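You operate a simulated robot arm through the tools that you are given. There is no shell and no other tool. Be economical: measure what you need, move in short steps, check, and stop when the job is done.

You are at the controls of a simulated robot arm. One attempt, no reset.

Task
Lock both drives and slacken both motor belts for the weekend.
Fine: lock each switch before you touch its tension lever.

Only the result counts: the job must be done as asked and must still hold three seconds after the hand-in. Knocking over, shifting, dropping, spilling or breaking anything else fails it.

Robot
A 6-joint arm with a four-finger gripper on a trunk, on a base that drives. Base frame: it is fixed to the floor where the robot stands at the start and does not move with it; the origin is under the middle of the robot, x ahead of it, y to its left, z up. Readings come in mm, degrees, newtons and seconds.
With the tool pointing down near the work surface it reaches from about 140 to 500 mm from the robot's upright axis, wherever it stands. Its first joint turns from -166.0 to 166.0 degrees. Payload 3.43 kg.
Tool frame: the origin (TCP) lies between the finger pads and is the grasp point; the fingertips stand 30 mm ahead of it; z points along the fingers, y is the line along which they close. The gripper opens to 120 mm. The gripper's body begins 85 mm behind the TCP.
Orientation is that of the tool frame in the base frame, as a unit quaternion [w, x, y, z]. With the fingers straight down and closing along the base's y, the tool's x points along the base's -x, its y along +y and its z along -z.

Tools
- The arm moves only by the tool arm_command. Its arguments are lists of equal length, an entry for each row: "angular": the turn, a rotation vector about the tool's x, y, z in degrees, a list of three; "linear": the shift along the tool's x, y, z in mm, a list of three; "gripper": the closure, from 0 (fully open) to 1 (shut). In form: {"angular": [[wx, wy, wz], ...], "linear": [[x, y, z], ...], "gripper": [gripper, ...]}. A call has 1 to 10 rows; each row shifts and turns the commanded pose from where the row before left it, along the tool's axes as they then stand. Rows are played at 5 a second. More than 50 mm and 8.6 degrees between two rows, or a gripper value outside its range, and nothing of the call is played. A pose out of reach is approached as far as the arm can. The call stops where the force on the tool passes 90 N (or 10 N more than at its start, if that is more) or the arm is blocked; 0.2 s more then pass. The fingers move at their own pace and stop on an object; they squeeze with about 35 N. The grip force told is the motor's: it shows also when the fingers shut on nothing. Time passes only in rows, and 0.2 s behind the last, so rows that do not move let the fingers close. The reply holds the time, the measured pose of the TCP, the force on the tool along the base axes, the opening and the grip force, in the units named above and with some noise, with the torque about the TCP (base axes, N m) and any sound that the robot's microphone picked up.
- Cameras (640 x 400 px; columns grow to the right, rows downward): "scene" is now at [69.5, 169.5, 1823.4]; the picture's right is [0.30, -0.95, 0.00], its down [-0.69, -0.22, -0.68] and it looks along [0.65, 0.21, -0.73] (base axes); focal length 290 px, centre (320, 200). "wrist" rides on the gripper at [71, -17, -121] in the tool frame; the picture's right is [0.23, 0.97, 0.00], its down [-0.81, 0.19, -0.55] and it looks along [-0.54, 0.13, 0.83] (tool axes); focal length 275 px, centre (320, 200). There is no depth. A picture from a camera that has moved, and an enlarged one, comes with that camera's place and axes in the base frame and with its lens. The place of the scene camera against the robot may be out by one fixed shift of up to 18 mm in any direction.
- snapshot(camera): a new picture of that camera. The clock stands still meanwhile.
- lift_body(by): slides the trunk up (or, below 0, down) by that many mm; the arm and the scene camera ride with it, the base frame stays. It gives what a move gives, with no picture.
- base_move(legs): drives the robot by 1 to 6 legs, each [ahead, left, turn to the left] in mm, mm and degrees, along the robot's own axes; the way and the turn of a leg run together, so that a leg with both is an arc; at most 1500 mm and 180 degrees a leg. The arm and the cameras ride along, it lands a little off, and it stops where it bumps. It gives what a move gives.
- turn_head(pan, tilt): turns the head with the scene camera to pan (to the left, within 120 degrees either way) and tilt (down, from -29 to 69), counted from straight ahead of the robot. It gives what a move gives.
- zoom(camera, box): a new picture of the part [left, top, right, bottom] of that camera's present view, enlarged. The clock stands still meanwhile.
- job_done(): hands the job in; it is judged then, once.

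Work in short steps. Places have to be worked out from the pictures, the camera data and where the tool is seen: move nearer, look again, correct. Check each grasp and each placing, and mend what went wrong. You have 120 turns and 98 pictures in all, those below and enlarged ones among them. Open the gripper and draw the arm clear of the work before you hand the job in, unless the task says otherwise; then end with one line.

The tools are called after ">>>" by a JSON object that holds its "fn" and its "kwargs". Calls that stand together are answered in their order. arm_command: Moves the arm, as the interface text tells. Its arguments: {"type":"object","properties":{"angular":{"type":"array"},"linear":{"type":"array"},"gripper":{"type":"array"}},"required":["angular","linear","gripper"]} The other tools are called the same way: lift_body (by) slides the trunk up or down; base_move (legs) drives the base; turn_head (pan, tilt) turns the head that bears the scene camera; snapshot (camera) takes a picture; zoom (camera, box) takes an enlarged picture of a part of a camera's view; job_done () hands the job in.

At the start:

```text
time: 0.0
tcp_pos: [345.6, 336.2, 1580.7]
tool_rot: [0.0, -0.001, 1.0, 0.0]
contact_force: [0.1, 0.2, 1.7]
ft_torque: [-0.01, 0.02, 0.01]
opening: 120.1
finger_force: 0.1
trunk travel left (down, up): [-325.0, 115.0]
robot x, y, heading: [-1.2, 0.6, -0.1]
head pan, tilt: [17.6, 46.8]
```

scene: 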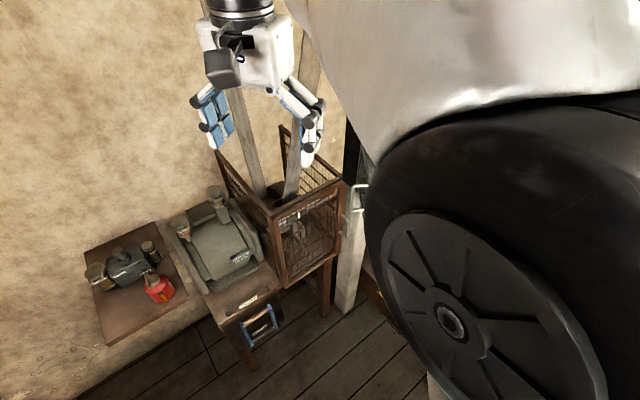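
wrist: 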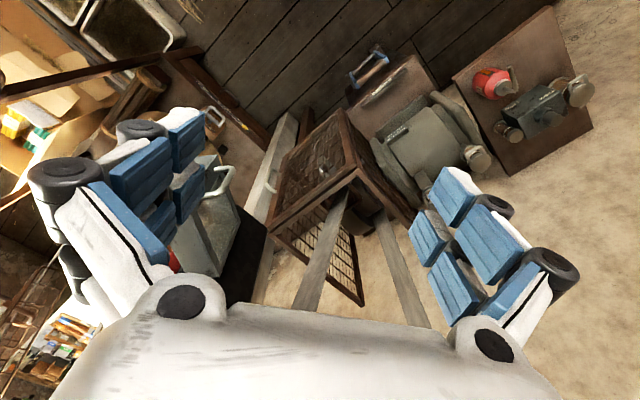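

The scene shows a belt drive, a cage, a table with motors and a blue handle. I'll zoom in on details first.

>>> {"fn": "zoom", "kwargs": {"camera": "scene", "box": [60, 170, 380, 370]}}

>>> {"fn": "zoom", "kwargs": {"camera": "wrist", "box": [160, 0, 640, 300]}}

```text
2.00 times, centred on (220, 270) of scene
camera zoom: at [69.5, 169.5, 1823.4], right [0.3, -0.95, 0.0], down [-0.69, -0.22, -0.68], along [0.65, 0.21, -0.73], focal length 581 px, centre (520, 60)
```

zoom: 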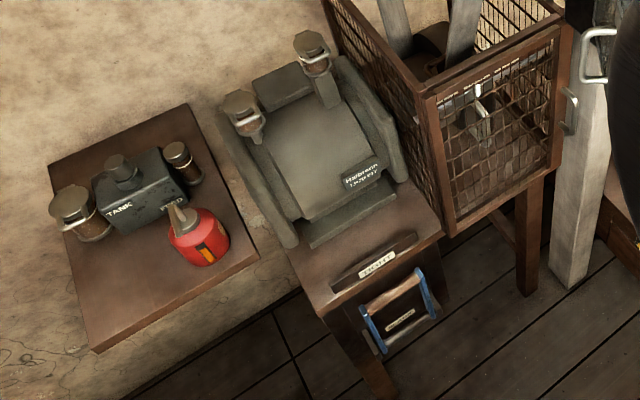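

```text
1.33 times, centred on (400, 150) of wrist
camera zoom: at [273.3, 319.6, 1701.2], right [-0.23, 0.97, 0.0], down [0.81, 0.19, 0.55], along [0.54, 0.13, -0.83], focal length 367 px, centre (213, 267)
```

zoom: 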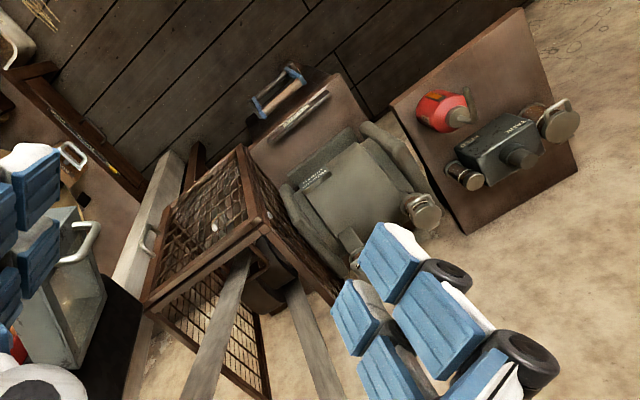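

I see one caged belt; I need to find the second drive, the switches and the levers. I'll look around with the head.

>>> {"fn": "turn_head", "kwargs": {"pan": -30, "tilt": 35}}

>>> {"fn": "snapshot", "kwargs": {"camera": "scene"}}

>>> {"fn": "turn_head", "kwargs": {"pan": -90, "tilt": 35}}

>>> {"fn": "snapshot", "kwargs": {"camera": "scene"}}

>>> {"fn": "turn_head", "kwargs": {"pan": 40, "tilt": 20}}

>>> {"fn": "snapshot", "kwargs": {"camera": "scene"}}

>>> {"fn": "turn_head", "kwargs": {"pan": 110, "tilt": 35}}

>>> {"fn": "snapshot", "kwargs": {"camera": "scene"}}

```text
time: 1.1
tcp_pos: [346.4, 336.4, 1580.4]
tool_rot: [0.0, -0.001, 1.0, -0.001]
contact_force: [-0.8, -0.6, 0.1]
ft_torque: [0.02, -0.03, -0.01]
opening: 120.0
finger_force: 0.0
trunk travel left (down, up): [-325.0, 115.0]
robot x, y, heading: [-2.2, 2.5, -0.0]
head pan, tilt: [-30.0, 35.0]
```

```text
93 pictures are left
camera scene: at [69.8, 101.4, 1840.8], right [-0.5, -0.87, 0.0], down [-0.5, 0.29, -0.82], along [0.71, -0.41, -0.57], focal length 290 px, centre (320, 200)
```

scene: 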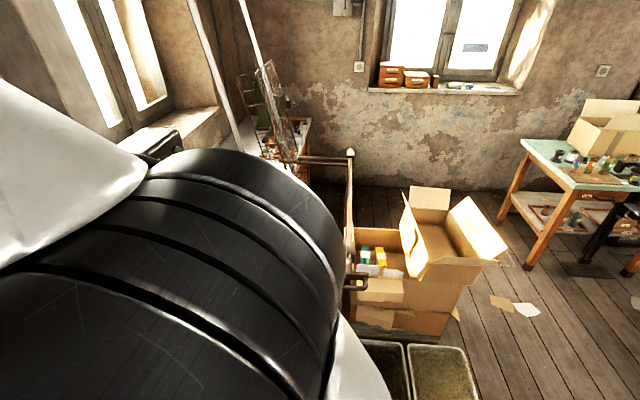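

```text
time: 2.5
tcp_pos: [346.2, 336.2, 1579.5]
tool_rot: [0.0, 0.0, 1.0, 0.0]
contact_force: [0.4, 0.8, -0.3]
ft_torque: [-0.02, 0.02, -0.01]
opening: 119.9
finger_force: 0.0
trunk travel left (down, up): [-325.0, 115.0]
robot x, y, heading: [1.9, 1.9, 0.3]
head pan, tilt: [-90.0, 35.0]
```

```text
92 pictures are left
camera scene: at [-6.5, 57.2, 1840.8], right [-1.0, 0.0, 0.0], down [0.0, 0.57, -0.82], along [0.0, -0.82, -0.57], focal length 290 px, centre (320, 200)
```

scene: 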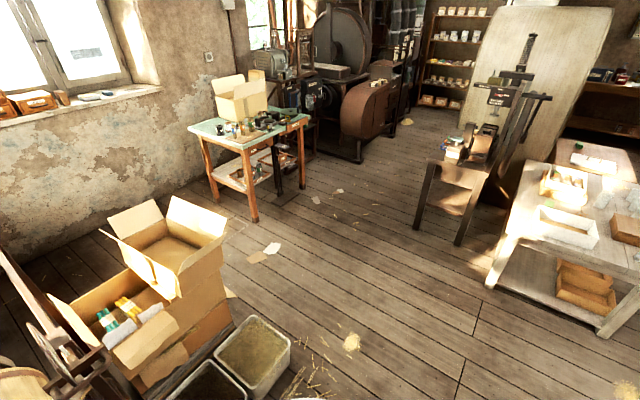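

```text
time: 4.6
tcp_pos: [347.2, 337.2, 1580.1]
tool_rot: [0.0, 0.0, 1.0, 0.0]
contact_force: [-0.7, -0.4, 0.9]
ft_torque: [0.0, 0.0, 0.02]
opening: 119.8
finger_force: 0.0
trunk travel left (down, up): [-325.0, 115.0]
robot x, y, heading: [3.3, 0.2, -0.0]
head pan, tilt: [40.0, 20.0]
```

```text
91 pictures are left
camera scene: at [64.8, 205.1, 1864.7], right [0.64, -0.77, 0.0], down [-0.26, -0.22, -0.94], along [0.72, 0.6, -0.34], focal length 290 px, centre (320, 200)
```

scene: 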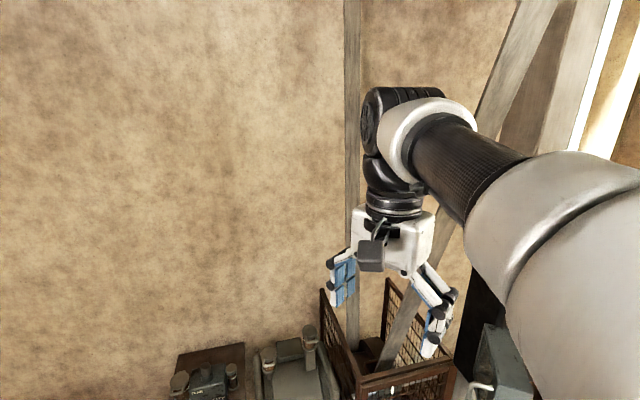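

```text
time: 6.0
tcp_pos: [347.0, 335.9, 1579.1]
tool_rot: [0.0, 0.0, 1.0, 0.0]
contact_force: [-0.2, -0.3, 0.2]
ft_torque: [-0.01, 0.01, -0.02]
opening: 120.4
finger_force: 0.1
trunk travel left (down, up): [-325.0, 115.0]
robot x, y, heading: [-1.6, 0.7, -0.0]
head pan, tilt: [110.0, 35.0]
```

```text
90 pictures are left
camera scene: at [-36.6, 228.1, 1840.8], right [0.94, 0.34, 0.0], down [0.2, -0.54, -0.82], along [-0.28, 0.77, -0.57], focal length 290 px, centre (320, 200)
```

scene: 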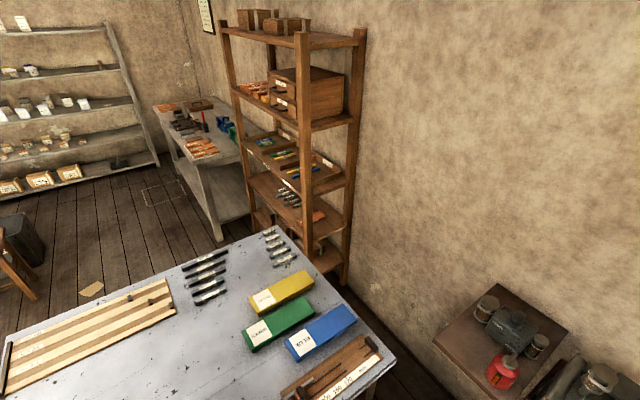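

The arm hides the area right of the cage. I'll inspect the wrist view's left part and look ahead with steep tilt.

>>> {"fn": "zoom", "kwargs": {"camera": "wrist", "box": [0, 0, 320, 300]}}

>>> {"fn": "turn_head", "kwargs": {"pan": 0, "tilt": 60}}

>>> {"fn": "snapshot", "kwargs": {"camera": "scene"}}

>>> {"fn": "turn_head", "kwargs": {"pan": 40, "tilt": 60}}

>>> {"fn": "snapshot", "kwargs": {"camera": "scene"}}

```text
1.33 times, centred on (160, 150) of wrist
camera zoom: at [273.3, 319.6, 1701.1], right [-0.23, 0.97, 0.0], down [0.81, 0.19, 0.55], along [0.54, 0.13, -0.83], focal length 367 px, centre (533, 267)
```

zoom: 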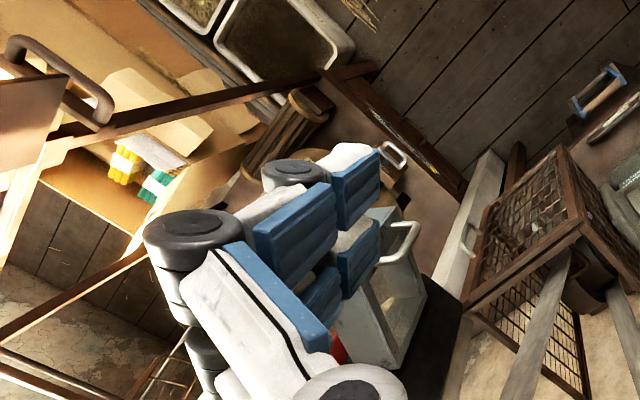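

```text
time: 7.8
tcp_pos: [346.4, 335.7, 1580.3]
tool_rot: [0.0, 0.0, 1.0, 0.0]
contact_force: [-0.8, 0.0, 0.6]
ft_torque: [0.03, 0.0, -0.02]
opening: 120.0
finger_force: 0.0
trunk travel left (down, up): [-325.0, 115.0]
robot x, y, heading: [1.2, -3.6, -0.2]
head pan, tilt: [0.0, 60.0]
```

```text
88 pictures are left
camera scene: at [60.1, 145.4, 1806.5], right [0.0, -1.0, 0.0], down [-0.87, 0.0, -0.5], along [0.5, 0.0, -0.87], focal length 290 px, centre (320, 200)
```

scene: 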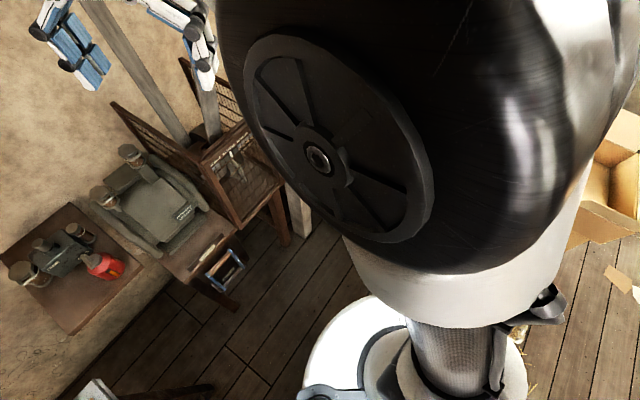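

```text
time: 8.9
tcp_pos: [346.3, 336.1, 1580.6]
tool_rot: [0.0, 0.0, 1.0, 0.0]
contact_force: [0.0, 0.9, -0.4]
ft_torque: [-0.01, 0.01, 0.04]
opening: 119.9
finger_force: 0.0
trunk travel left (down, up): [-325.0, 115.0]
robot x, y, heading: [-1.8, -0.8, -0.3]
head pan, tilt: [40.0, 60.0]
```

```text
87 pictures are left
camera scene: at [44.6, 188.0, 1806.5], right [0.64, -0.77, 0.0], down [-0.66, -0.56, -0.5], along [0.38, 0.32, -0.87], focal length 290 px, centre (320, 200)
```

scene: 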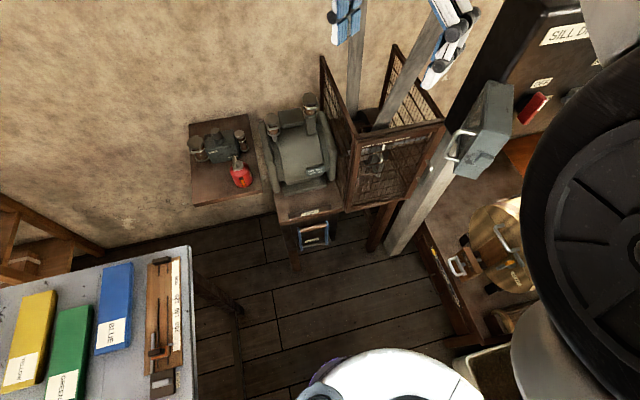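

There's a dark panel labelled "SILL D…" with a red switch, and a grey box. Zooming.

>>> {"fn": "zoom", "kwargs": {"camera": "scene", "box": [420, 0, 640, 140]}}

>>> {"fn": "zoom", "kwargs": {"camera": "scene", "box": [180, 80, 460, 260]}}

>>> {"fn": "zoom", "kwargs": {"camera": "scene", "box": [400, 140, 560, 350]}}

```text
2.86 times, centred on (530, 70) of scene
camera zoom: at [44.6, 188.0, 1806.5], right [0.64, -0.77, 0.0], down [-0.66, -0.56, -0.5], along [0.38, 0.32, -0.87], focal length 830 px, centre (-280, 571)
```

zoom: 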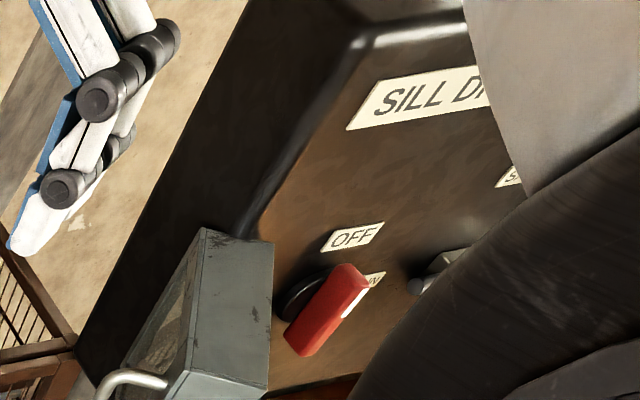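

```text
2.22 times, centred on (320, 170) of scene
camera zoom: at [44.6, 188.0, 1806.5], right [0.64, -0.77, 0.0], down [-0.66, -0.56, -0.5], along [0.38, 0.32, -0.87], focal length 645 px, centre (320, 267)
```

zoom: 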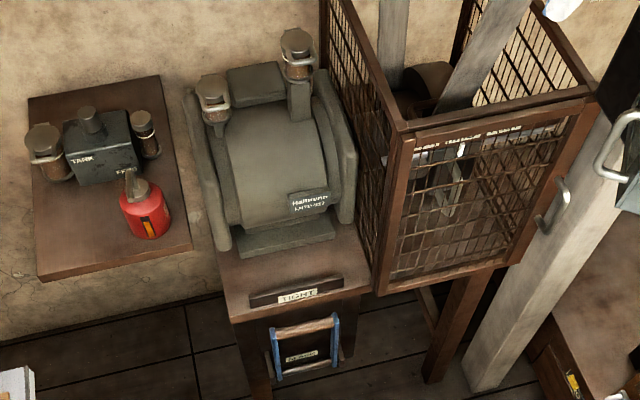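

```text
1.90 times, centred on (480, 245) of scene
camera zoom: at [44.6, 188.0, 1806.5], right [0.64, -0.77, 0.0], down [-0.66, -0.56, -0.5], along [0.38, 0.32, -0.87], focal length 553 px, centre (15, 114)
```

zoom: 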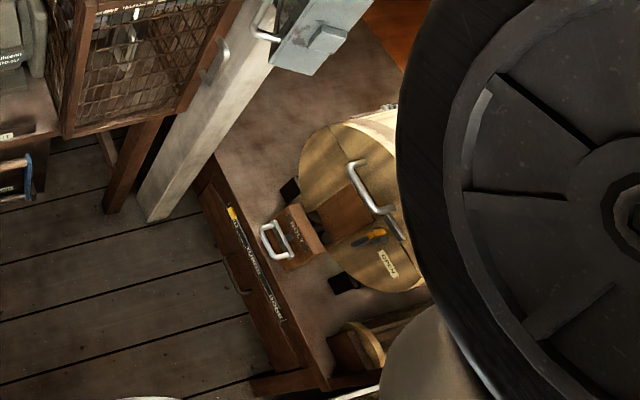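

I need a better vantage. I'll check behind-right before backing away.

>>> {"fn": "turn_head", "kwargs": {"pan": -120, "tilt": 50}}

>>> {"fn": "snapshot", "kwargs": {"camera": "scene"}}

>>> {"fn": "turn_head", "kwargs": {"pan": 120, "tilt": 60}}

>>> {"fn": "snapshot", "kwargs": {"camera": "scene"}}

```text
time: 11.4
tcp_pos: [346.1, 335.9, 1580.1]
tool_rot: [0.0, -0.001, 1.0, 0.001]
contact_force: [0.2, 0.1, -0.6]
ft_torque: [-0.01, 0.01, 0.03]
opening: 119.8
finger_force: 0.0
trunk travel left (down, up): [-325.0, 115.0]
robot x, y, heading: [-1.0, -0.3, -0.1]
head pan, tilt: [-120.0, 50.0]
```

```text
83 pictures are left
camera scene: at [-45.0, 78.6, 1819.1], right [-0.87, 0.5, 0.0], down [0.38, 0.66, -0.64], along [-0.32, -0.56, -0.77], focal length 290 px, centre (320, 200)
```

scene: 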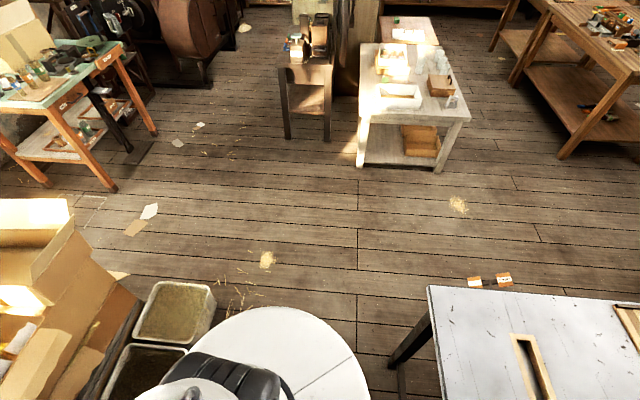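

```text
time: 14.8
tcp_pos: [347.0, 336.3, 1581.5]
tool_rot: [0.0, 0.0, 1.0, 0.001]
contact_force: [0.3, -0.5, -0.1]
ft_torque: [0.01, 0.02, 0.0]
opening: 120.0
finger_force: 0.0
trunk travel left (down, up): [-325.0, 115.0]
robot x, y, heading: [-1.9, 1.4, -0.1]
head pan, tilt: [120.0, 60.0]
```

```text
82 pictures are left
camera scene: at [-39.9, 203.0, 1806.5], right [0.87, 0.5, 0.0], down [0.43, -0.75, -0.5], along [-0.25, 0.43, -0.87], focal length 290 px, centre (320, 200)
```

scene: 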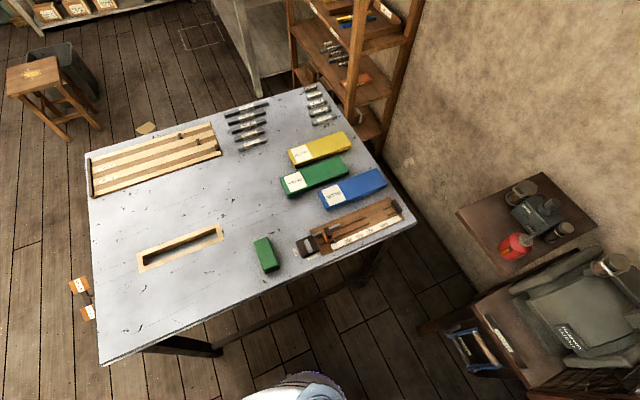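

I'll back away 200 mm to get a wider view of the panel region.

>>> {"fn": "base_move", "kwargs": {"legs": [[-200, 0, 0]]}}

>>> {"fn": "turn_head", "kwargs": {"pan": 30, "tilt": 50}}

>>> {"fn": "snapshot", "kwargs": {"camera": "scene"}}

>>> {"fn": "snapshot", "kwargs": {"camera": "wrist"}}

```text
time: 16.4
tcp_pos: [146.3, 335.2, 1580.0]
tool_rot: [0.0, 0.001, 1.0, 0.0]
contact_force: [-0.5, -0.5, -0.8]
ft_torque: [0.0, -0.05, -0.04]
opening: 119.8
finger_force: 0.1
trunk travel left (down, up): [-325.0, 115.0]
robot x, y, heading: [-197.8, -1.1, -0.0]
head pan, tilt: [120.0, 60.0]
```

```text
time: 18.0
tcp_pos: [147.8, 336.3, 1581.0]
tool_rot: [0.0, 0.001, 1.0, 0.0]
contact_force: [-0.2, -0.6, -0.1]
ft_torque: [0.01, 0.0, 0.01]
opening: 119.8
finger_force: 0.0
trunk travel left (down, up): [-325.0, 115.0]
robot x, y, heading: [-195.3, -0.0, 0.0]
head pan, tilt: [30.0, 50.0]
```

```text
81 pictures are left
camera scene: at [-138.5, 183.9, 1819.1], right [0.5, -0.87, 0.0], down [-0.66, -0.38, -0.64], along [0.56, 0.32, -0.77], focal length 290 px, centre (320, 200)
```

scene: 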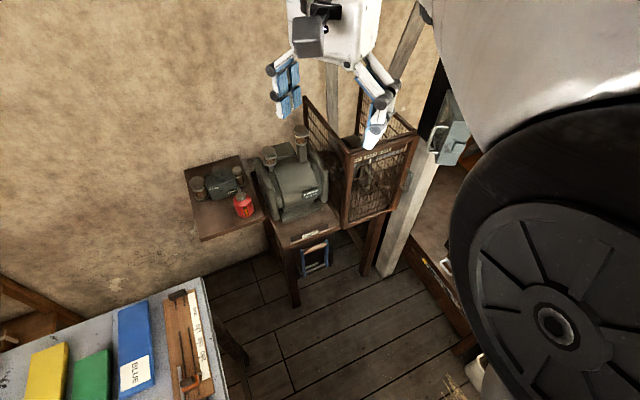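

```text
80 pictures are left
camera wrist: at [74.9, 319.5, 1701.1], right [-0.23, 0.97, 0.0], down [0.81, 0.19, 0.55], along [0.54, 0.13, -0.83], focal length 275 px, centre (320, 200)
```

wrist: 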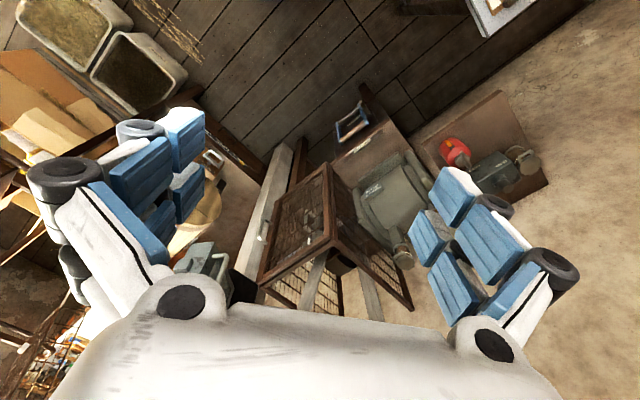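

The arm blocks the panel. Turning the base 90° left (arm swings over the left bench, at 1580 mm high) lets the head look right unobstructed.

>>> {"fn": "base_move", "kwargs": {"legs": [[0, 0, 90]]}}

>>> {"fn": "turn_head", "kwargs": {"pan": -80, "tilt": 35}}

>>> {"fn": "snapshot", "kwargs": {"camera": "scene"}}

```text
time: 22.2
tcp_pos: [-530.7, 349.2, 1579.1]
tool_rot: [0.001, -0.704, 0.711, 0.0]
contact_force: [-0.4, -0.1, 0.1]
ft_torque: [0.01, -0.02, -0.02]
opening: 119.9
finger_force: 0.0
trunk travel left (down, up): [-325.0, 115.0]
robot x, y, heading: [-198.0, 1.9, 89.3]
head pan, tilt: [30.0, 50.0]
```

```text
time: 24.1
tcp_pos: [-532.0, 349.7, 1580.2]
tool_rot: [0.0, -0.704, 0.711, 0.0]
contact_force: [0.5, -0.4, 0.3]
ft_torque: [0.01, 0.02, -0.02]
opening: 120.2
finger_force: 0.0
trunk travel left (down, up): [-325.0, 115.0]
robot x, y, heading: [-198.2, 1.9, 89.4]
head pan, tilt: [-80.0, 35.0]
```

```text
79 pictures are left
camera scene: at [-238.6, 1.3, 1840.8], right [0.16, -0.99, 0.0], down [-0.57, -0.09, -0.82], along [0.81, 0.13, -0.57], focal length 290 px, centre (320, 200)
```

scene: 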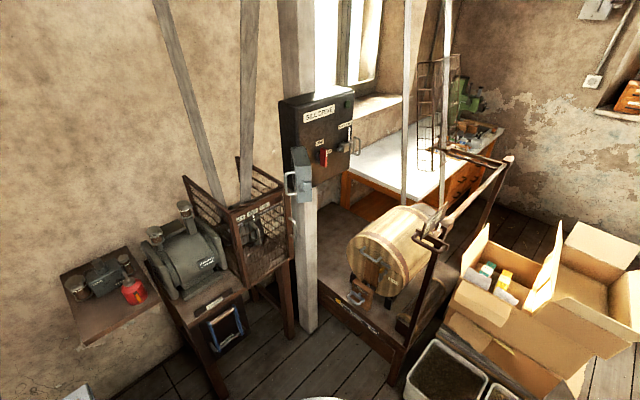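

Now a clear view: panel "SILL DRIVE" at post, a drum, a second belt with a green motor behind. Zooming on details.

>>> {"fn": "zoom", "kwargs": {"camera": "scene", "box": [270, 80, 370, 210]}}

>>> {"fn": "zoom", "kwargs": {"camera": "scene", "box": [380, 40, 540, 190]}}

>>> {"fn": "zoom", "kwargs": {"camera": "scene", "box": [310, 140, 530, 360]}}

>>> {"fn": "zoom", "kwargs": {"camera": "scene", "box": [130, 150, 310, 360]}}

```text
3.08 times, centred on (320, 145) of scene
camera zoom: at [-238.6, 1.3, 1840.8], right [0.16, -0.99, 0.0], down [-0.57, -0.09, -0.82], along [0.81, 0.13, -0.57], focal length 893 px, centre (320, 369)
```

zoom: 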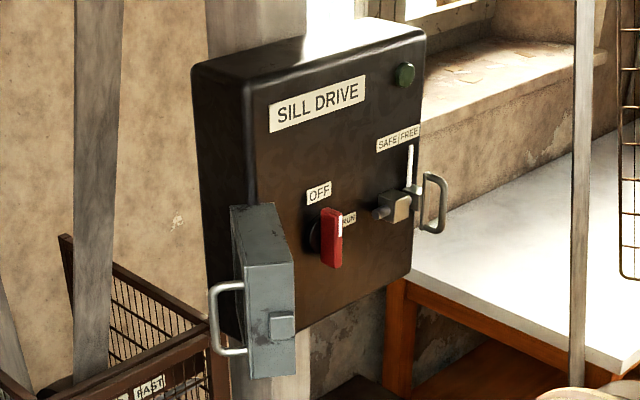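

```text
2.67 times, centred on (460, 115) of scene
camera zoom: at [-238.6, 1.3, 1840.8], right [0.16, -0.99, 0.0], down [-0.57, -0.09, -0.82], along [0.81, 0.13, -0.57], focal length 774 px, centre (-53, 427)
```

zoom: 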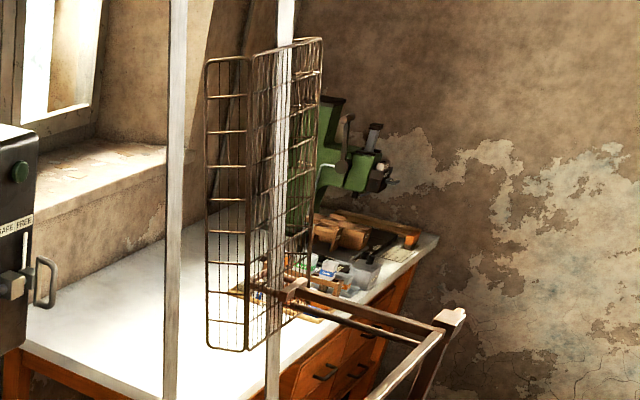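

```text
1.82 times, centred on (420, 250) of scene
camera zoom: at [-238.6, 1.3, 1840.8], right [0.16, -0.99, 0.0], down [-0.57, -0.09, -0.82], along [0.81, 0.13, -0.57], focal length 528 px, centre (138, 109)
```

zoom: 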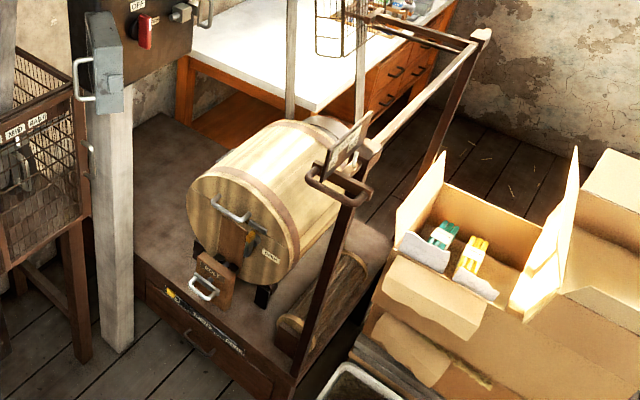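

```text
1.90 times, centred on (220, 255) of scene
camera zoom: at [-238.6, 1.3, 1840.8], right [0.16, -0.99, 0.0], down [-0.57, -0.09, -0.82], along [0.81, 0.13, -0.57], focal length 553 px, centre (510, 95)
```

zoom: 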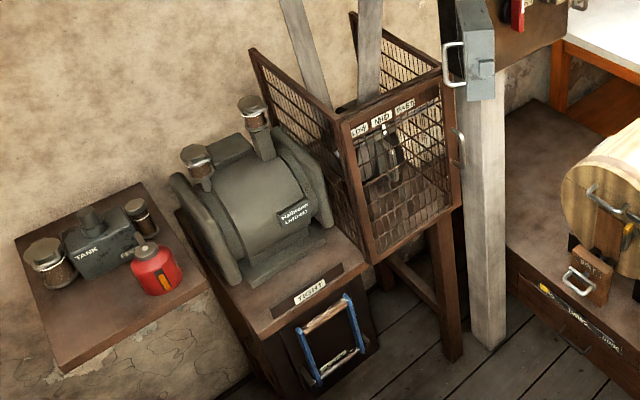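

Now search for the other drive at the far side of the room (grey motor seen earlier to the right).

>>> {"fn": "turn_head", "kwargs": {"pan": -120, "tilt": 20}}

>>> {"fn": "snapshot", "kwargs": {"camera": "scene"}}

>>> {"fn": "base_move", "kwargs": {"legs": [[0, 0, -45]]}}

>>> {"fn": "turn_head", "kwargs": {"pan": -115, "tilt": 20}}

>>> {"fn": "snapshot", "kwargs": {"camera": "scene"}}

```text
time: 25.2
tcp_pos: [-530.9, 350.1, 1580.7]
tool_rot: [0.001, -0.704, 0.711, 0.0]
contact_force: [-0.1, 0.2, -0.3]
ft_torque: [-0.02, 0.01, 0.01]
opening: 119.8
finger_force: 0.0
trunk travel left (down, up): [-325.0, 115.0]
robot x, y, heading: [-197.0, -0.2, 89.5]
head pan, tilt: [-120.0, 20.0]
```

```text
74 pictures are left
camera scene: at [-245.1, -60.5, 1864.6], right [-0.51, -0.86, 0.0], down [-0.29, 0.17, -0.94], along [0.81, -0.48, -0.34], focal length 290 px, centre (320, 200)
```

scene: 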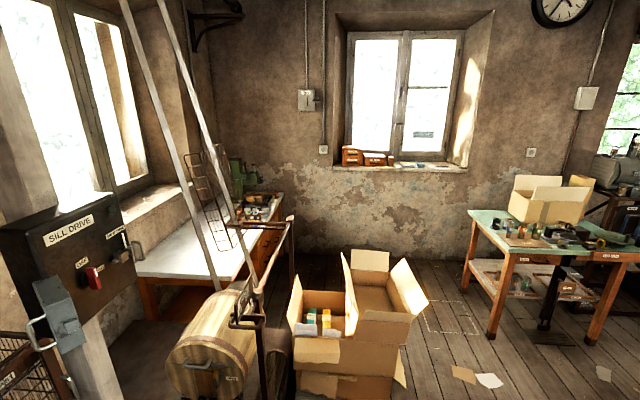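

```text
time: 27.6
tcp_pos: [-183.4, 482.8, 1580.1]
tool_rot: [0.0, -0.374, 0.927, 0.0]
contact_force: [-0.1, 0.9, -0.2]
ft_torque: [-0.04, -0.01, 0.04]
opening: 120.2
finger_force: 0.1
trunk travel left (down, up): [-325.0, 115.0]
robot x, y, heading: [-196.3, -0.3, 44.0]
head pan, tilt: [-120.0, 20.0]
```

```text
time: 28.3
tcp_pos: [-184.1, 482.5, 1580.6]
tool_rot: [0.0, -0.374, 0.927, 0.001]
contact_force: [0.4, 0.7, 0.7]
ft_torque: [-0.01, -0.04, -0.02]
opening: 120.2
finger_force: 0.0
trunk travel left (down, up): [-325.0, 115.0]
robot x, y, heading: [-196.7, 1.4, 44.1]
head pan, tilt: [-115.0, 20.0]
```

```text
73 pictures are left
camera scene: at [-266.7, 4.0, 1864.7], right [-0.95, -0.33, 0.0], down [-0.11, 0.32, -0.94], along [0.31, -0.89, -0.34], focal length 290 px, centre (320, 200)
```

scene: 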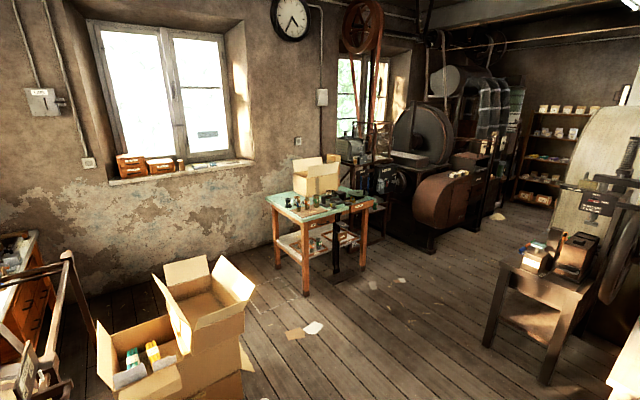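

>>> {"fn": "zoom", "kwargs": {"camera": "scene", "box": [310, 60, 510, 260]}}

>>> {"fn": "zoom", "kwargs": {"camera": "scene", "box": [470, 90, 640, 310]}}

```text
2.00 times, centred on (410, 160) of scene
camera zoom: at [-266.7, 4.0, 1864.7], right [-0.95, -0.33, 0.0], down [-0.11, 0.32, -0.94], along [0.31, -0.89, -0.34], focal length 581 px, centre (140, 280)
```

zoom: 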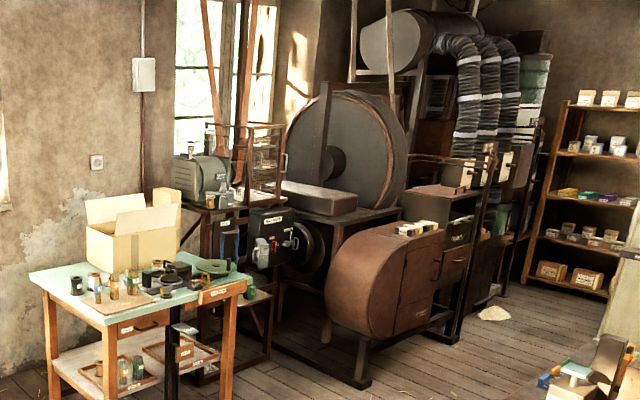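

```text
1.82 times, centred on (555, 200) of scene
camera zoom: at [-266.7, 4.0, 1864.7], right [-0.95, -0.33, 0.0], down [-0.11, 0.32, -0.94], along [0.31, -0.89, -0.34], focal length 528 px, centre (-107, 200)
```

zoom: 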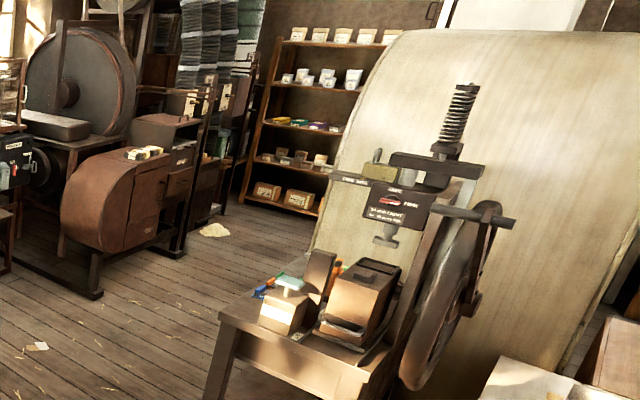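

The second drive is in the far corner (motor, black panel, blue lever). First the sill drive: red switch ≈ (660,140,1391), blue lever ≈ (420,540,583). I turn back to heading 0 and start pitching the tool forward.

>>> {"fn": "base_move", "kwargs": {"legs": [[0, 0, -44]]}}

>>> {"fn": "arm_command", "kwargs": {"angular": [[0, -8.5, 0], [0, -8.5, 0], [0, -8.5, 0], [0, -8.5, 0], [0, -8.5, 0], [0, -8.5, 0], [0, -8.5, 0], [0, -8.5, 0], [0, -8.5, 0], [0, -8.5, 0]], "linear": [[0, 0, 0], [0, 0, 0], [0, 0, 0], [0, 0, 0], [0, 0, 0], [0, 0, 0], [0, 0, 0], [0, 0, 0], [0, 0, 0], [0, 0, 0]], "gripper": [0.5, 0.5, 0.5, 0.5, 0.5, 0.5, 0.5, 0.5, 0.5, 0.5]}}

>>> {"fn": "snapshot", "kwargs": {"camera": "wrist"}}

```text
time: 30.7
tcp_pos: [146.2, 336.7, 1580.2]
tool_rot: [-0.001, -0.001, 1.0, 0.0]
contact_force: [0.3, 0.2, 0.3]
ft_torque: [-0.01, -0.01, 0.03]
opening: 119.9
finger_force: 0.0
trunk travel left (down, up): [-325.0, 115.0]
robot x, y, heading: [-198.2, -0.3, 0.3]
head pan, tilt: [-115.0, 20.0]
```

```text
time: 32.5
tcp_pos: [199.4, 284.9, 1587.1]
tool_rot: [0.545, 0.073, 0.835, -0.037]
contact_force: [0.4, -0.1, 0.8]
ft_torque: [0.0, -0.03, 0.01]
opening: 60.1
finger_force: 0.1
trunk travel left (down, up): [-325.0, 115.0]
robot x, y, heading: [-199.8, -3.9, 0.5]
head pan, tilt: [-115.0, 20.0]
stopped in row 8: the arm was blocked; the commanded pose is now the measured one
```

```text
70 pictures are left
camera wrist: at [58.8, 291.2, 1570.5], right [0.07, 0.98, -0.19], down [-0.15, 0.2, 0.97], along [0.99, -0.04, 0.16], focal length 275 px, centre (320, 200)
```

wrist: 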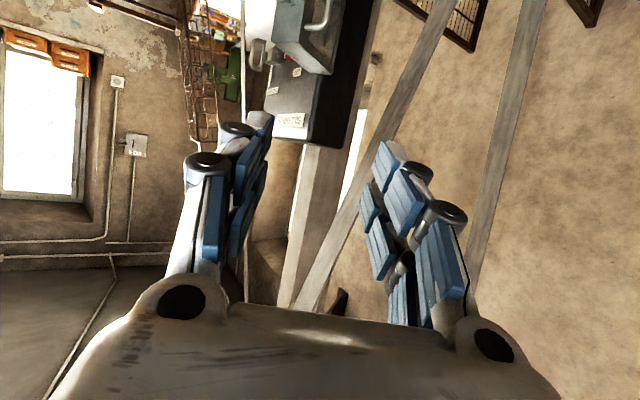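

Pitching got blocked at ~66°, likely wrist/arm limit near the body. I extend the tool forward and then continue pitching.

>>> {"fn": "arm_command", "kwargs": {"angular": [[0, 0, 0], [0, 0, 0], [0, 0, 0], [0, -6, 0], [0, -6, 0], [0, -6, 0], [0, -6, 0]], "linear": [[-14, 0, 37], [-14, 0, 37], [-14, 0, 37], [0, 0, 0], [0, 0, 0], [0, 0, 0], [0, 0, 0]], "gripper": [0.5, 0.5, 0.5, 0.5, 0.5, 0.5, 0.5]}}

>>> {"fn": "turn_head", "kwargs": {"pan": 30, "tilt": 30}}

>>> {"fn": "snapshot", "kwargs": {"camera": "scene"}}

```text
time: 34.1
tcp_pos: [313.9, 268.9, 1583.3]
tool_rot: [0.708, 0.062, 0.702, -0.046]
contact_force: [-0.1, -0.3, 0.0]
ft_torque: [0.0, -0.01, -0.02]
opening: 60.0
finger_force: 0.0
trunk travel left (down, up): [-325.0, 115.0]
robot x, y, heading: [-196.4, -4.0, 0.3]
head pan, tilt: [-115.0, 20.0]
```

```text
time: 36.4
tcp_pos: [313.9, 268.4, 1583.6]
tool_rot: [0.707, 0.062, 0.703, -0.046]
contact_force: [-0.2, 0.2, 0.3]
ft_torque: [0.01, -0.02, 0.02]
opening: 59.9
finger_force: 0.2
trunk travel left (down, up): [-325.0, 115.0]
robot x, y, heading: [-198.2, 1.9, 0.2]
head pan, tilt: [30.0, 30.0]
```

```text
69 pictures are left
camera scene: at [-127.5, 190.7, 1848.6], right [0.5, -0.86, 0.0], down [-0.43, -0.25, -0.87], along [0.75, 0.44, -0.5], focal length 290 px, centre (320, 200)
```

scene: 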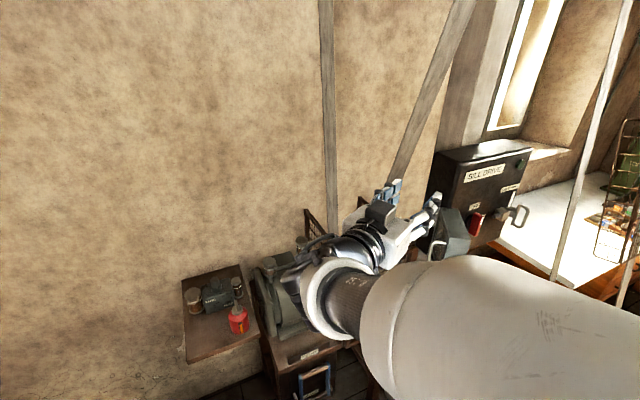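

Tool is now horizontal. I drive 130 ahead and 130 right to look at the panel face with the wrist camera.

>>> {"fn": "base_move", "kwargs": {"legs": [[130, -130, 0]]}}

>>> {"fn": "snapshot", "kwargs": {"camera": "wrist"}}

>>> {"fn": "snapshot", "kwargs": {"camera": "scene"}}

```text
time: 37.9
tcp_pos: [444.7, 137.9, 1582.4]
tool_rot: [0.707, 0.062, 0.703, -0.047]
contact_force: [0.6, -1.0, 0.7]
ft_torque: [0.0, -0.05, 0.04]
opening: 60.1
finger_force: 0.0
trunk travel left (down, up): [-325.0, 115.0]
robot x, y, heading: [-70.1, -127.8, 0.4]
head pan, tilt: [30.0, 30.0]
```

```text
68 pictures are left
camera wrist: at [321.3, 142.3, 1511.1], right [0.15, 0.97, -0.21], down [-0.52, 0.26, 0.81], along [0.84, -0.01, 0.54], focal length 275 px, centre (320, 200)
```

wrist: 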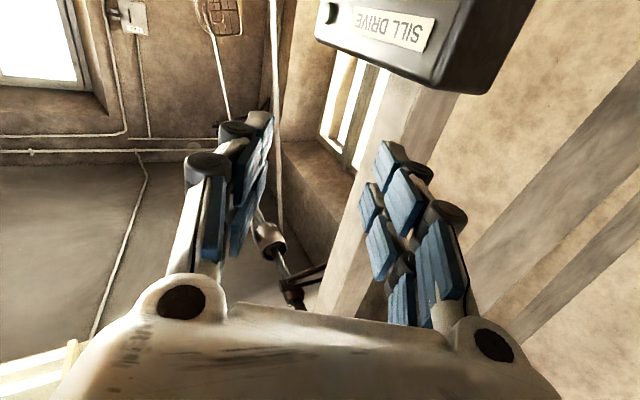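

```text
67 pictures are left
camera scene: at [3.2, 60.8, 1848.7], right [0.5, -0.86, 0.0], down [-0.43, -0.25, -0.87], along [0.75, 0.44, -0.5], focal length 290 px, centre (320, 200)
```

scene: 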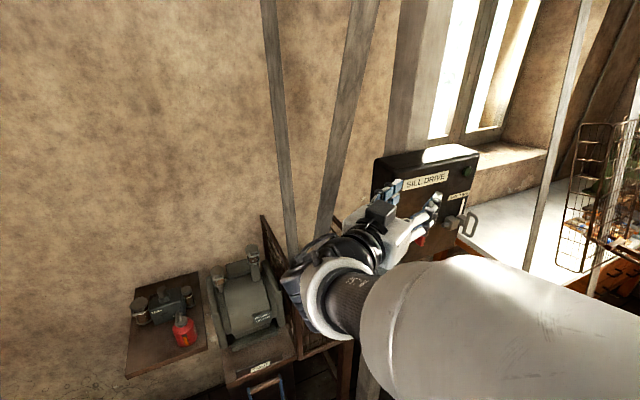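

I'll roll the tool 180° so that the wrist camera sits above and looks down on the panel face.

>>> {"fn": "arm_command", "kwargs": {"angular": [[0, 0, 8.5], [0, 0, 8.5], [0, 0, 8.5], [0, 0, 8.5], [0, 0, 8.5], [0, 0, 8.5], [0, 0, 8.5], [0, 0, 8.5], [0, 0, 8.5], [0, 0, 8.5]], "linear": [[0, 0, 0], [0, 0, 0], [0, 0, 0], [0, 0, 0], [0, 0, 0], [0, 0, 0], [0, 0, 0], [0, 0, 0], [0, 0, 0], [0, 0, 0]], "gripper": [0.5, 0.5, 0.5, 0.5, 0.5, 0.5, 0.5, 0.5, 0.5, 0.5]}}

>>> {"fn": "arm_command", "kwargs": {"angular": [[0, 0, 8.5], [0, 0, 8.5], [0, 0, 8.5], [0, 0, 8.5], [0, 0, 8.5], [0, 0, 8.5], [0, 0, 8.5], [0, 0, 8.5], [0, 0, 8.5], [0, 0, 8.5]], "linear": [[0, 0, 0], [0, 0, 0], [0, 0, 0], [0, 0, 0], [0, 0, 0], [0, 0, 0], [0, 0, 0], [0, 0, 0], [0, 0, 0], [0, 0, 0]], "gripper": [0.5, 0.5, 0.5, 0.5, 0.5, 0.5, 0.5, 0.5, 0.5, 0.5]}}

>>> {"fn": "arm_command", "kwargs": {"angular": [[0, 0, 8.5], [0, 0, 1.5]], "linear": [[0, 0, 0], [0, 0, 0]], "gripper": [0.5, 0.5]}}

>>> {"fn": "snapshot", "kwargs": {"camera": "wrist"}}

```text
time: 40.1
tcp_pos: [470.1, 202.1, 1795.6]
tool_rot: [0.55, 0.523, 0.481, 0.438]
contact_force: [-0.5, 0.3, 0.6]
ft_torque: [0.0, -0.02, -0.03]
opening: 60.2
finger_force: 0.1
out of reach, approached as far as the arm can: row 5, 6, 7, 8, 9, 10
trunk travel left (down, up): [-325.0, 115.0]
robot x, y, heading: [-68.0, -129.2, 0.1]
head pan, tilt: [30.0, 30.0]
```

```text
time: 42.3
tcp_pos: [502.6, 225.3, 1871.2]
tool_rot: [0.357, 0.663, 0.263, 0.603]
contact_force: [-34.8, -34.7, -44.1]
ft_torque: [-2.67, 2.21, 0.36]
opening: 72.8
finger_force: 10.9
out of reach, approached as far as the arm can: row 1, 2, 3, 4, 5, 6, 7, 8, 9, 10
trunk travel left (down, up): [-325.0, 115.0]
robot x, y, heading: [-66.5, -133.6, 0.3]
head pan, tilt: [30.0, 30.0]
```

```text
time: 42.9
tcp_pos: [501.1, 225.3, 1872.7]
tool_rot: [0.357, 0.663, 0.264, 0.603]
contact_force: [-33.0, -33.6, -42.2]
ft_torque: [-2.58, 2.13, 0.33]
opening: 71.5
finger_force: 10.5
out of reach, approached as far as the arm can: row 1
trunk travel left (down, up): [-325.0, 115.0]
robot x, y, heading: [-67.3, -125.7, -0.0]
head pan, tilt: [30.0, 30.0]
```

```text
66 pictures are left
camera wrist: at [392.1, 310.5, 1905.3], right [-0.05, -0.41, 0.91], down [-0.67, -0.66, -0.33], along [0.74, -0.63, -0.24], focal length 275 px, centre (320, 200)
```

wrist: 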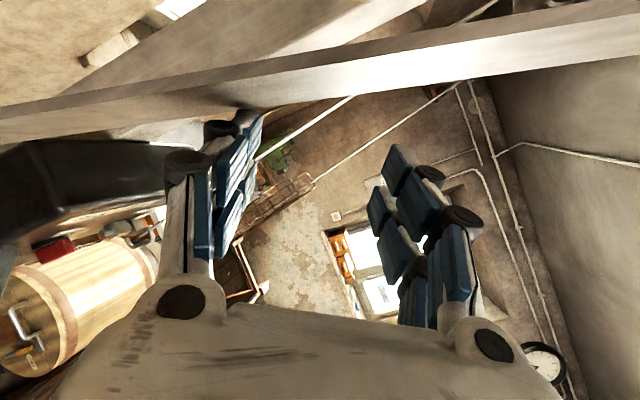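

The positive roll hits a joint limit and strayed to touch something. I reverse the roll right away.

>>> {"fn": "arm_command", "kwargs": {"angular": [[0, 0, -8.5], [0, 0, -8.5], [0, 0, -8.5], [0, 0, -8.5], [0, 0, -8.5], [0, 0, -8.5], [0, 0, -8.5], [0, 0, -8.5], [0, 0, -8.5], [0, 0, -8.5]], "linear": [[0, 0, 0], [0, 0, 0], [0, 0, 0], [0, 0, 0], [0, 0, 0], [0, 0, 0], [0, 0, 0], [0, 0, 0], [0, 0, 0], [0, 0, 0]], "gripper": [0.5, 0.5, 0.5, 0.5, 0.5, 0.5, 0.5, 0.5, 0.5, 0.5]}}

```text
time: 45.1
tcp_pos: [503.5, 237.6, 1872.9]
tool_rot: [0.67, 0.31, 0.638, 0.218]
contact_force: [-10.2, -8.4, 6.3]
ft_torque: [0.42, -0.09, 0.58]
opening: 64.6
finger_force: 0.1
trunk travel left (down, up): [-325.0, 115.0]
robot x, y, heading: [-70.7, -127.9, 0.1]
head pan, tilt: [30.0, 30.0]
```

The pose has drifted up to z 1873; I back off along -z of the tool 50 mm and look.

>>> {"fn": "arm_command", "kwargs": {"angular": [[0, 0, 0], [0, 0, 0]], "linear": [[0, 0, -30], [0, 0, -30]], "gripper": [0.5, 0.5]}}

>>> {"fn": "turn_head", "kwargs": {"pan": 30, "tilt": 10}}

>>> {"fn": "snapshot", "kwargs": {"camera": "scene"}}

```text
time: 45.7
tcp_pos: [454.0, 258.1, 1885.9]
tool_rot: [0.67, 0.312, 0.638, 0.218]
contact_force: [-3.9, -0.3, -1.2]
ft_torque: [-0.06, 0.04, 0.07]
opening: 62.9
finger_force: 0.1
out of reach, approached as far as the arm can: row 1, 2
trunk travel left (down, up): [-325.0, 115.0]
robot x, y, heading: [-69.4, -130.6, 0.3]
head pan, tilt: [30.0, 30.0]
```

```text
time: 46.6
tcp_pos: [456.8, 256.8, 1884.5]
tool_rot: [0.67, 0.313, 0.637, 0.218]
contact_force: [-2.0, -2.6, 0.0]
ft_torque: [0.0, 0.01, -0.04]
opening: 61.8
finger_force: 0.1
trunk travel left (down, up): [-325.0, 115.0]
robot x, y, heading: [-70.3, -127.9, 0.0]
head pan, tilt: [30.0, 10.0]
```

```text
65 pictures are left
camera scene: at [4.2, 62.2, 1881.0], right [0.5, -0.86, 0.0], down [-0.15, -0.09, -0.98], along [0.85, 0.5, -0.17], focal length 290 px, centre (320, 200)
```

scene: 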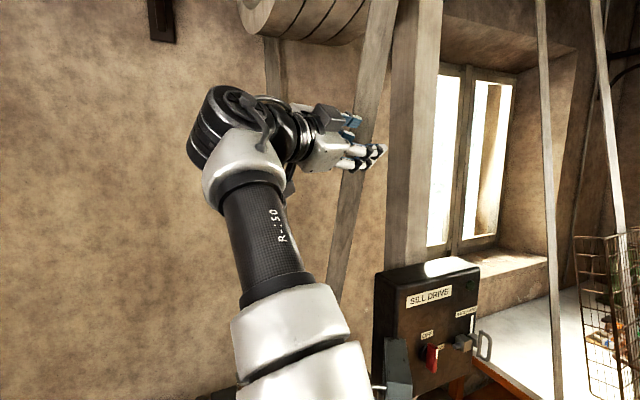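

The fingers are by the inclined belt. I back the base 150 mm away, then bring the tool down to a sensible pose.

>>> {"fn": "base_move", "kwargs": {"legs": [[-150, 0, 0]]}}

>>> {"fn": "arm_command", "kwargs": {"angular": [[0, 0, -8], [0, 0, -8], [0, 0, -8], [0, 0, -8], [0, 0, -8], [0, 0, -8]], "linear": [[0, 0, 0], [0, 0, 0], [0, 0, 0], [0, 0, 0], [0, 0, 0], [0, 0, 0]], "gripper": [0.5, 0.5, 0.5, 0.5, 0.5, 0.5]}}

```text
time: 47.9
tcp_pos: [307.7, 257.4, 1885.4]
tool_rot: [0.67, 0.312, 0.637, 0.217]
contact_force: [-0.3, 0.1, -1.1]
ft_torque: [-0.02, 0.02, 0.0]
opening: 59.7
finger_force: 0.0
trunk travel left (down, up): [-325.0, 115.0]
robot x, y, heading: [-218.6, -126.8, 0.6]
head pan, tilt: [30.0, 10.0]
```

```text
time: 49.3
tcp_pos: [306.1, 256.8, 1885.3]
tool_rot: [0.7, 0.025, 0.71, -0.074]
contact_force: [-0.3, -0.2, -0.2]
ft_torque: [-0.01, -0.02, -0.01]
opening: 60.2
finger_force: 0.1
trunk travel left (down, up): [-325.0, 115.0]
robot x, y, heading: [-213.7, -132.1, 0.5]
head pan, tilt: [30.0, 10.0]
```

Roll is back (tool x down). Now lower the tool 350 mm and pull it toward the robot's axis.

>>> {"fn": "arm_command", "kwargs": {"angular": [[0, 0, 0], [0, 0, 0], [0, 0, 0], [0, 0, 0], [0, 0, 0], [0, 0, 0], [0, 0, 0], [0, 0, 0], [0, 0, 0]], "linear": [[38, -18, 0], [38, -18, 0], [38, -18, 0], [38, -18, 0], [38, -18, 0], [38, -18, 0], [38, -18, 0], [38, -18, 0], [38, -18, 0]], "gripper": [0.5, 0.5, 0.5, 0.5, 0.5, 0.5, 0.5, 0.5, 0.5]}}

>>> {"fn": "arm_command", "kwargs": {"angular": [[0, 0, -8.5], [0, 0, -8.5], [0, 0, -8.5], [0, 0, -8.5], [0, 0, -8.5]], "linear": [[0, 0, 0], [0, 0, 0], [0, 0, 0], [0, 0, 0], [0, 0, 0]], "gripper": [0.5, 0.5, 0.5, 0.5, 0.5]}}

```text
time: 51.3
tcp_pos: [428.4, 290.6, 1757.1]
tool_rot: [0.7, 0.029, 0.71, -0.075]
contact_force: [0.7, -0.6, -0.2]
ft_torque: [0.0, -0.02, -0.03]
opening: 60.2
finger_force: 0.1
out of reach, approached as far as the arm can: row 1, 2, 3, 4, 5, 6, 7, 8, 9
trunk travel left (down, up): [-325.0, 115.0]
robot x, y, heading: [-216.9, -131.1, 0.3]
head pan, tilt: [30.0, 10.0]
```

```text
time: 52.5
tcp_pos: [426.1, 290.4, 1760.5]
tool_rot: [0.626, -0.232, 0.671, -0.323]
contact_force: [-0.1, -0.1, -0.1]
ft_torque: [-0.01, 0.02, 0.02]
opening: 60.3
finger_force: 0.1
trunk travel left (down, up): [-325.0, 115.0]
robot x, y, heading: [-216.4, -129.0, 0.3]
head pan, tilt: [30.0, 10.0]
```

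Negative roll works. I pull the tool in toward the robot.

>>> {"fn": "arm_command", "kwargs": {"angular": [[0, 0, 0], [0, 0, 0], [0, 0, 0], [0, 0, 0], [0, 0, 0], [0, 0, 0], [0, 0, 0], [0, 0, 0]], "linear": [[29, -8, -18], [29, -8, -18], [29, -8, -18], [29, -8, -18], [29, -8, -18], [29, -8, -18], [29, -8, -18], [29, -8, -18]], "gripper": [0.5, 0.5, 0.5, 0.5, 0.5, 0.5, 0.5, 0.5]}}

>>> {"fn": "snapshot", "kwargs": {"camera": "scene"}}

```text
time: 54.3
tcp_pos: [426.8, 290.2, 1760.7]
tool_rot: [0.626, -0.232, 0.671, -0.323]
contact_force: [0.3, -0.2, -0.2]
ft_torque: [0.01, -0.03, 0.0]
opening: 60.4
finger_force: 0.0
out of reach, approached as far as the arm can: row 1, 2, 3, 4, 5, 6, 7, 8
trunk travel left (down, up): [-325.0, 115.0]
robot x, y, heading: [-215.7, -127.7, 0.3]
head pan, tilt: [30.0, 10.0]
```

```text
64 pictures are left
camera scene: at [-143.9, 62.3, 1880.9], right [0.5, -0.86, 0.0], down [-0.15, -0.09, -0.98], along [0.85, 0.5, -0.17], focal length 290 px, centre (320, 200)
```

scene: 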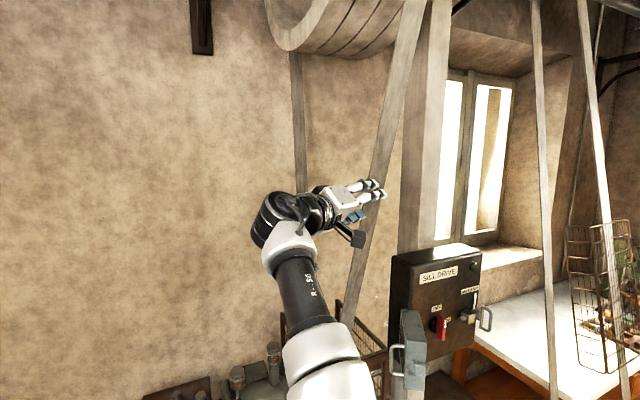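

The arm is stretched and the wrist bend seems at its limit. I yaw the tool left to align it with the forearm, then pull back.

>>> {"fn": "arm_command", "kwargs": {"angular": [[-5.5, -5.8, 0], [-5.5, -5.8, 0], [-5.5, -5.8, 0], [-5.5, -5.8, 0], [-5.5, -5.8, 0]], "linear": [[0, 0, 0], [0, 0, 0], [0, 0, 0], [0, 0, 0], [0, 0, 0]], "gripper": [0.5, 0.5, 0.5, 0.5, 0.5]}}

>>> {"fn": "arm_command", "kwargs": {"angular": [[0, 0, 0], [0, 0, 0], [0, 0, 0]], "linear": [[0, 0, -40], [0, 0, -40], [0, 0, -40]], "gripper": [0.5, 0.5, 0.5]}}

```text
time: 55.0
tcp_pos: [454.1, 310.1, 1765.0]
tool_rot: [0.643, -0.334, 0.647, -0.24]
contact_force: [-21.8, -22.4, -27.8]
ft_torque: [-1.05, 0.49, 0.48]
opening: 73.3
finger_force: 7.4
out of reach, approached as far as the arm can: row 1, 2, 3
trunk travel left (down, up): [-325.0, 115.0]
robot x, y, heading: [-216.8, -133.8, 0.4]
head pan, tilt: [30.0, 10.0]
stopped in row 3: the force on the tool passed its limit at 100 N (the readings are from after the stop); the commanded pose is now the measured one
```

```text
time: 55.8
tcp_pos: [374.2, 335.3, 1820.0]
tool_rot: [0.65, -0.329, 0.643, -0.236]
contact_force: [0.3, 0.0, 0.8]
ft_torque: [0.0, 0.04, 0.08]
opening: 60.2
finger_force: 0.1
out of reach, approached as far as the arm can: row 1, 2, 3
trunk travel left (down, up): [-325.0, 115.0]
robot x, y, heading: [-217.4, -129.6, 0.3]
head pan, tilt: [30.0, 10.0]
```

I hit the belt again. I move the base right and slightly back to get the arm into clear space before sorting the arm out.

>>> {"fn": "base_move", "kwargs": {"legs": [[-100, -250, 0]]}}

>>> {"fn": "arm_command", "kwargs": {"angular": [[0, 8, 0], [0, 8, 0], [0, 8, 0], [0, 8, 0]], "linear": [[0, 0, 0], [0, 0, 0], [0, 0, 0], [0, 0, 0]], "gripper": [0.5, 0.5, 0.5, 0.5]}}

>>> {"fn": "snapshot", "kwargs": {"camera": "scene"}}

```text
time: 57.7
tcp_pos: [276.2, 93.6, 1816.6]
tool_rot: [0.649, -0.332, 0.643, -0.235]
contact_force: [-0.2, -0.1, 0.9]
ft_torque: [0.0, 0.01, 0.04]
opening: 60.4
finger_force: 0.0
trunk travel left (down, up): [-325.0, 115.0]
robot x, y, heading: [-314.9, -378.1, 0.2]
head pan, tilt: [30.0, 10.0]
```

```text
time: 58.7
tcp_pos: [214.2, 12.3, 1728.5]
tool_rot: [0.444, -0.253, 0.798, -0.319]
contact_force: [0.5, 0.8, 0.3]
ft_torque: [-0.02, -0.03, -0.01]
opening: 60.1
finger_force: 0.1
out of reach, approached as far as the arm can: row 1, 2, 3, 4
trunk travel left (down, up): [-325.0, 115.0]
robot x, y, heading: [-313.6, -375.3, 0.1]
head pan, tilt: [30.0, 10.0]
```

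```text
63 pictures are left
camera scene: at [-242.3, -184.4, 1880.9], right [0.5, -0.86, 0.0], down [-0.15, -0.09, -0.98], along [0.85, 0.5, -0.17], focal length 290 px, centre (320, 200)
```

scene: 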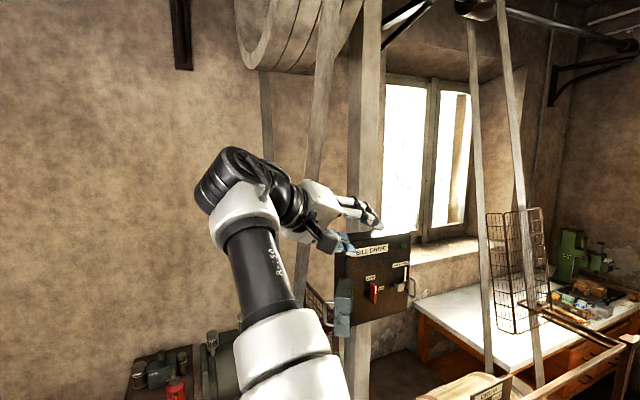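

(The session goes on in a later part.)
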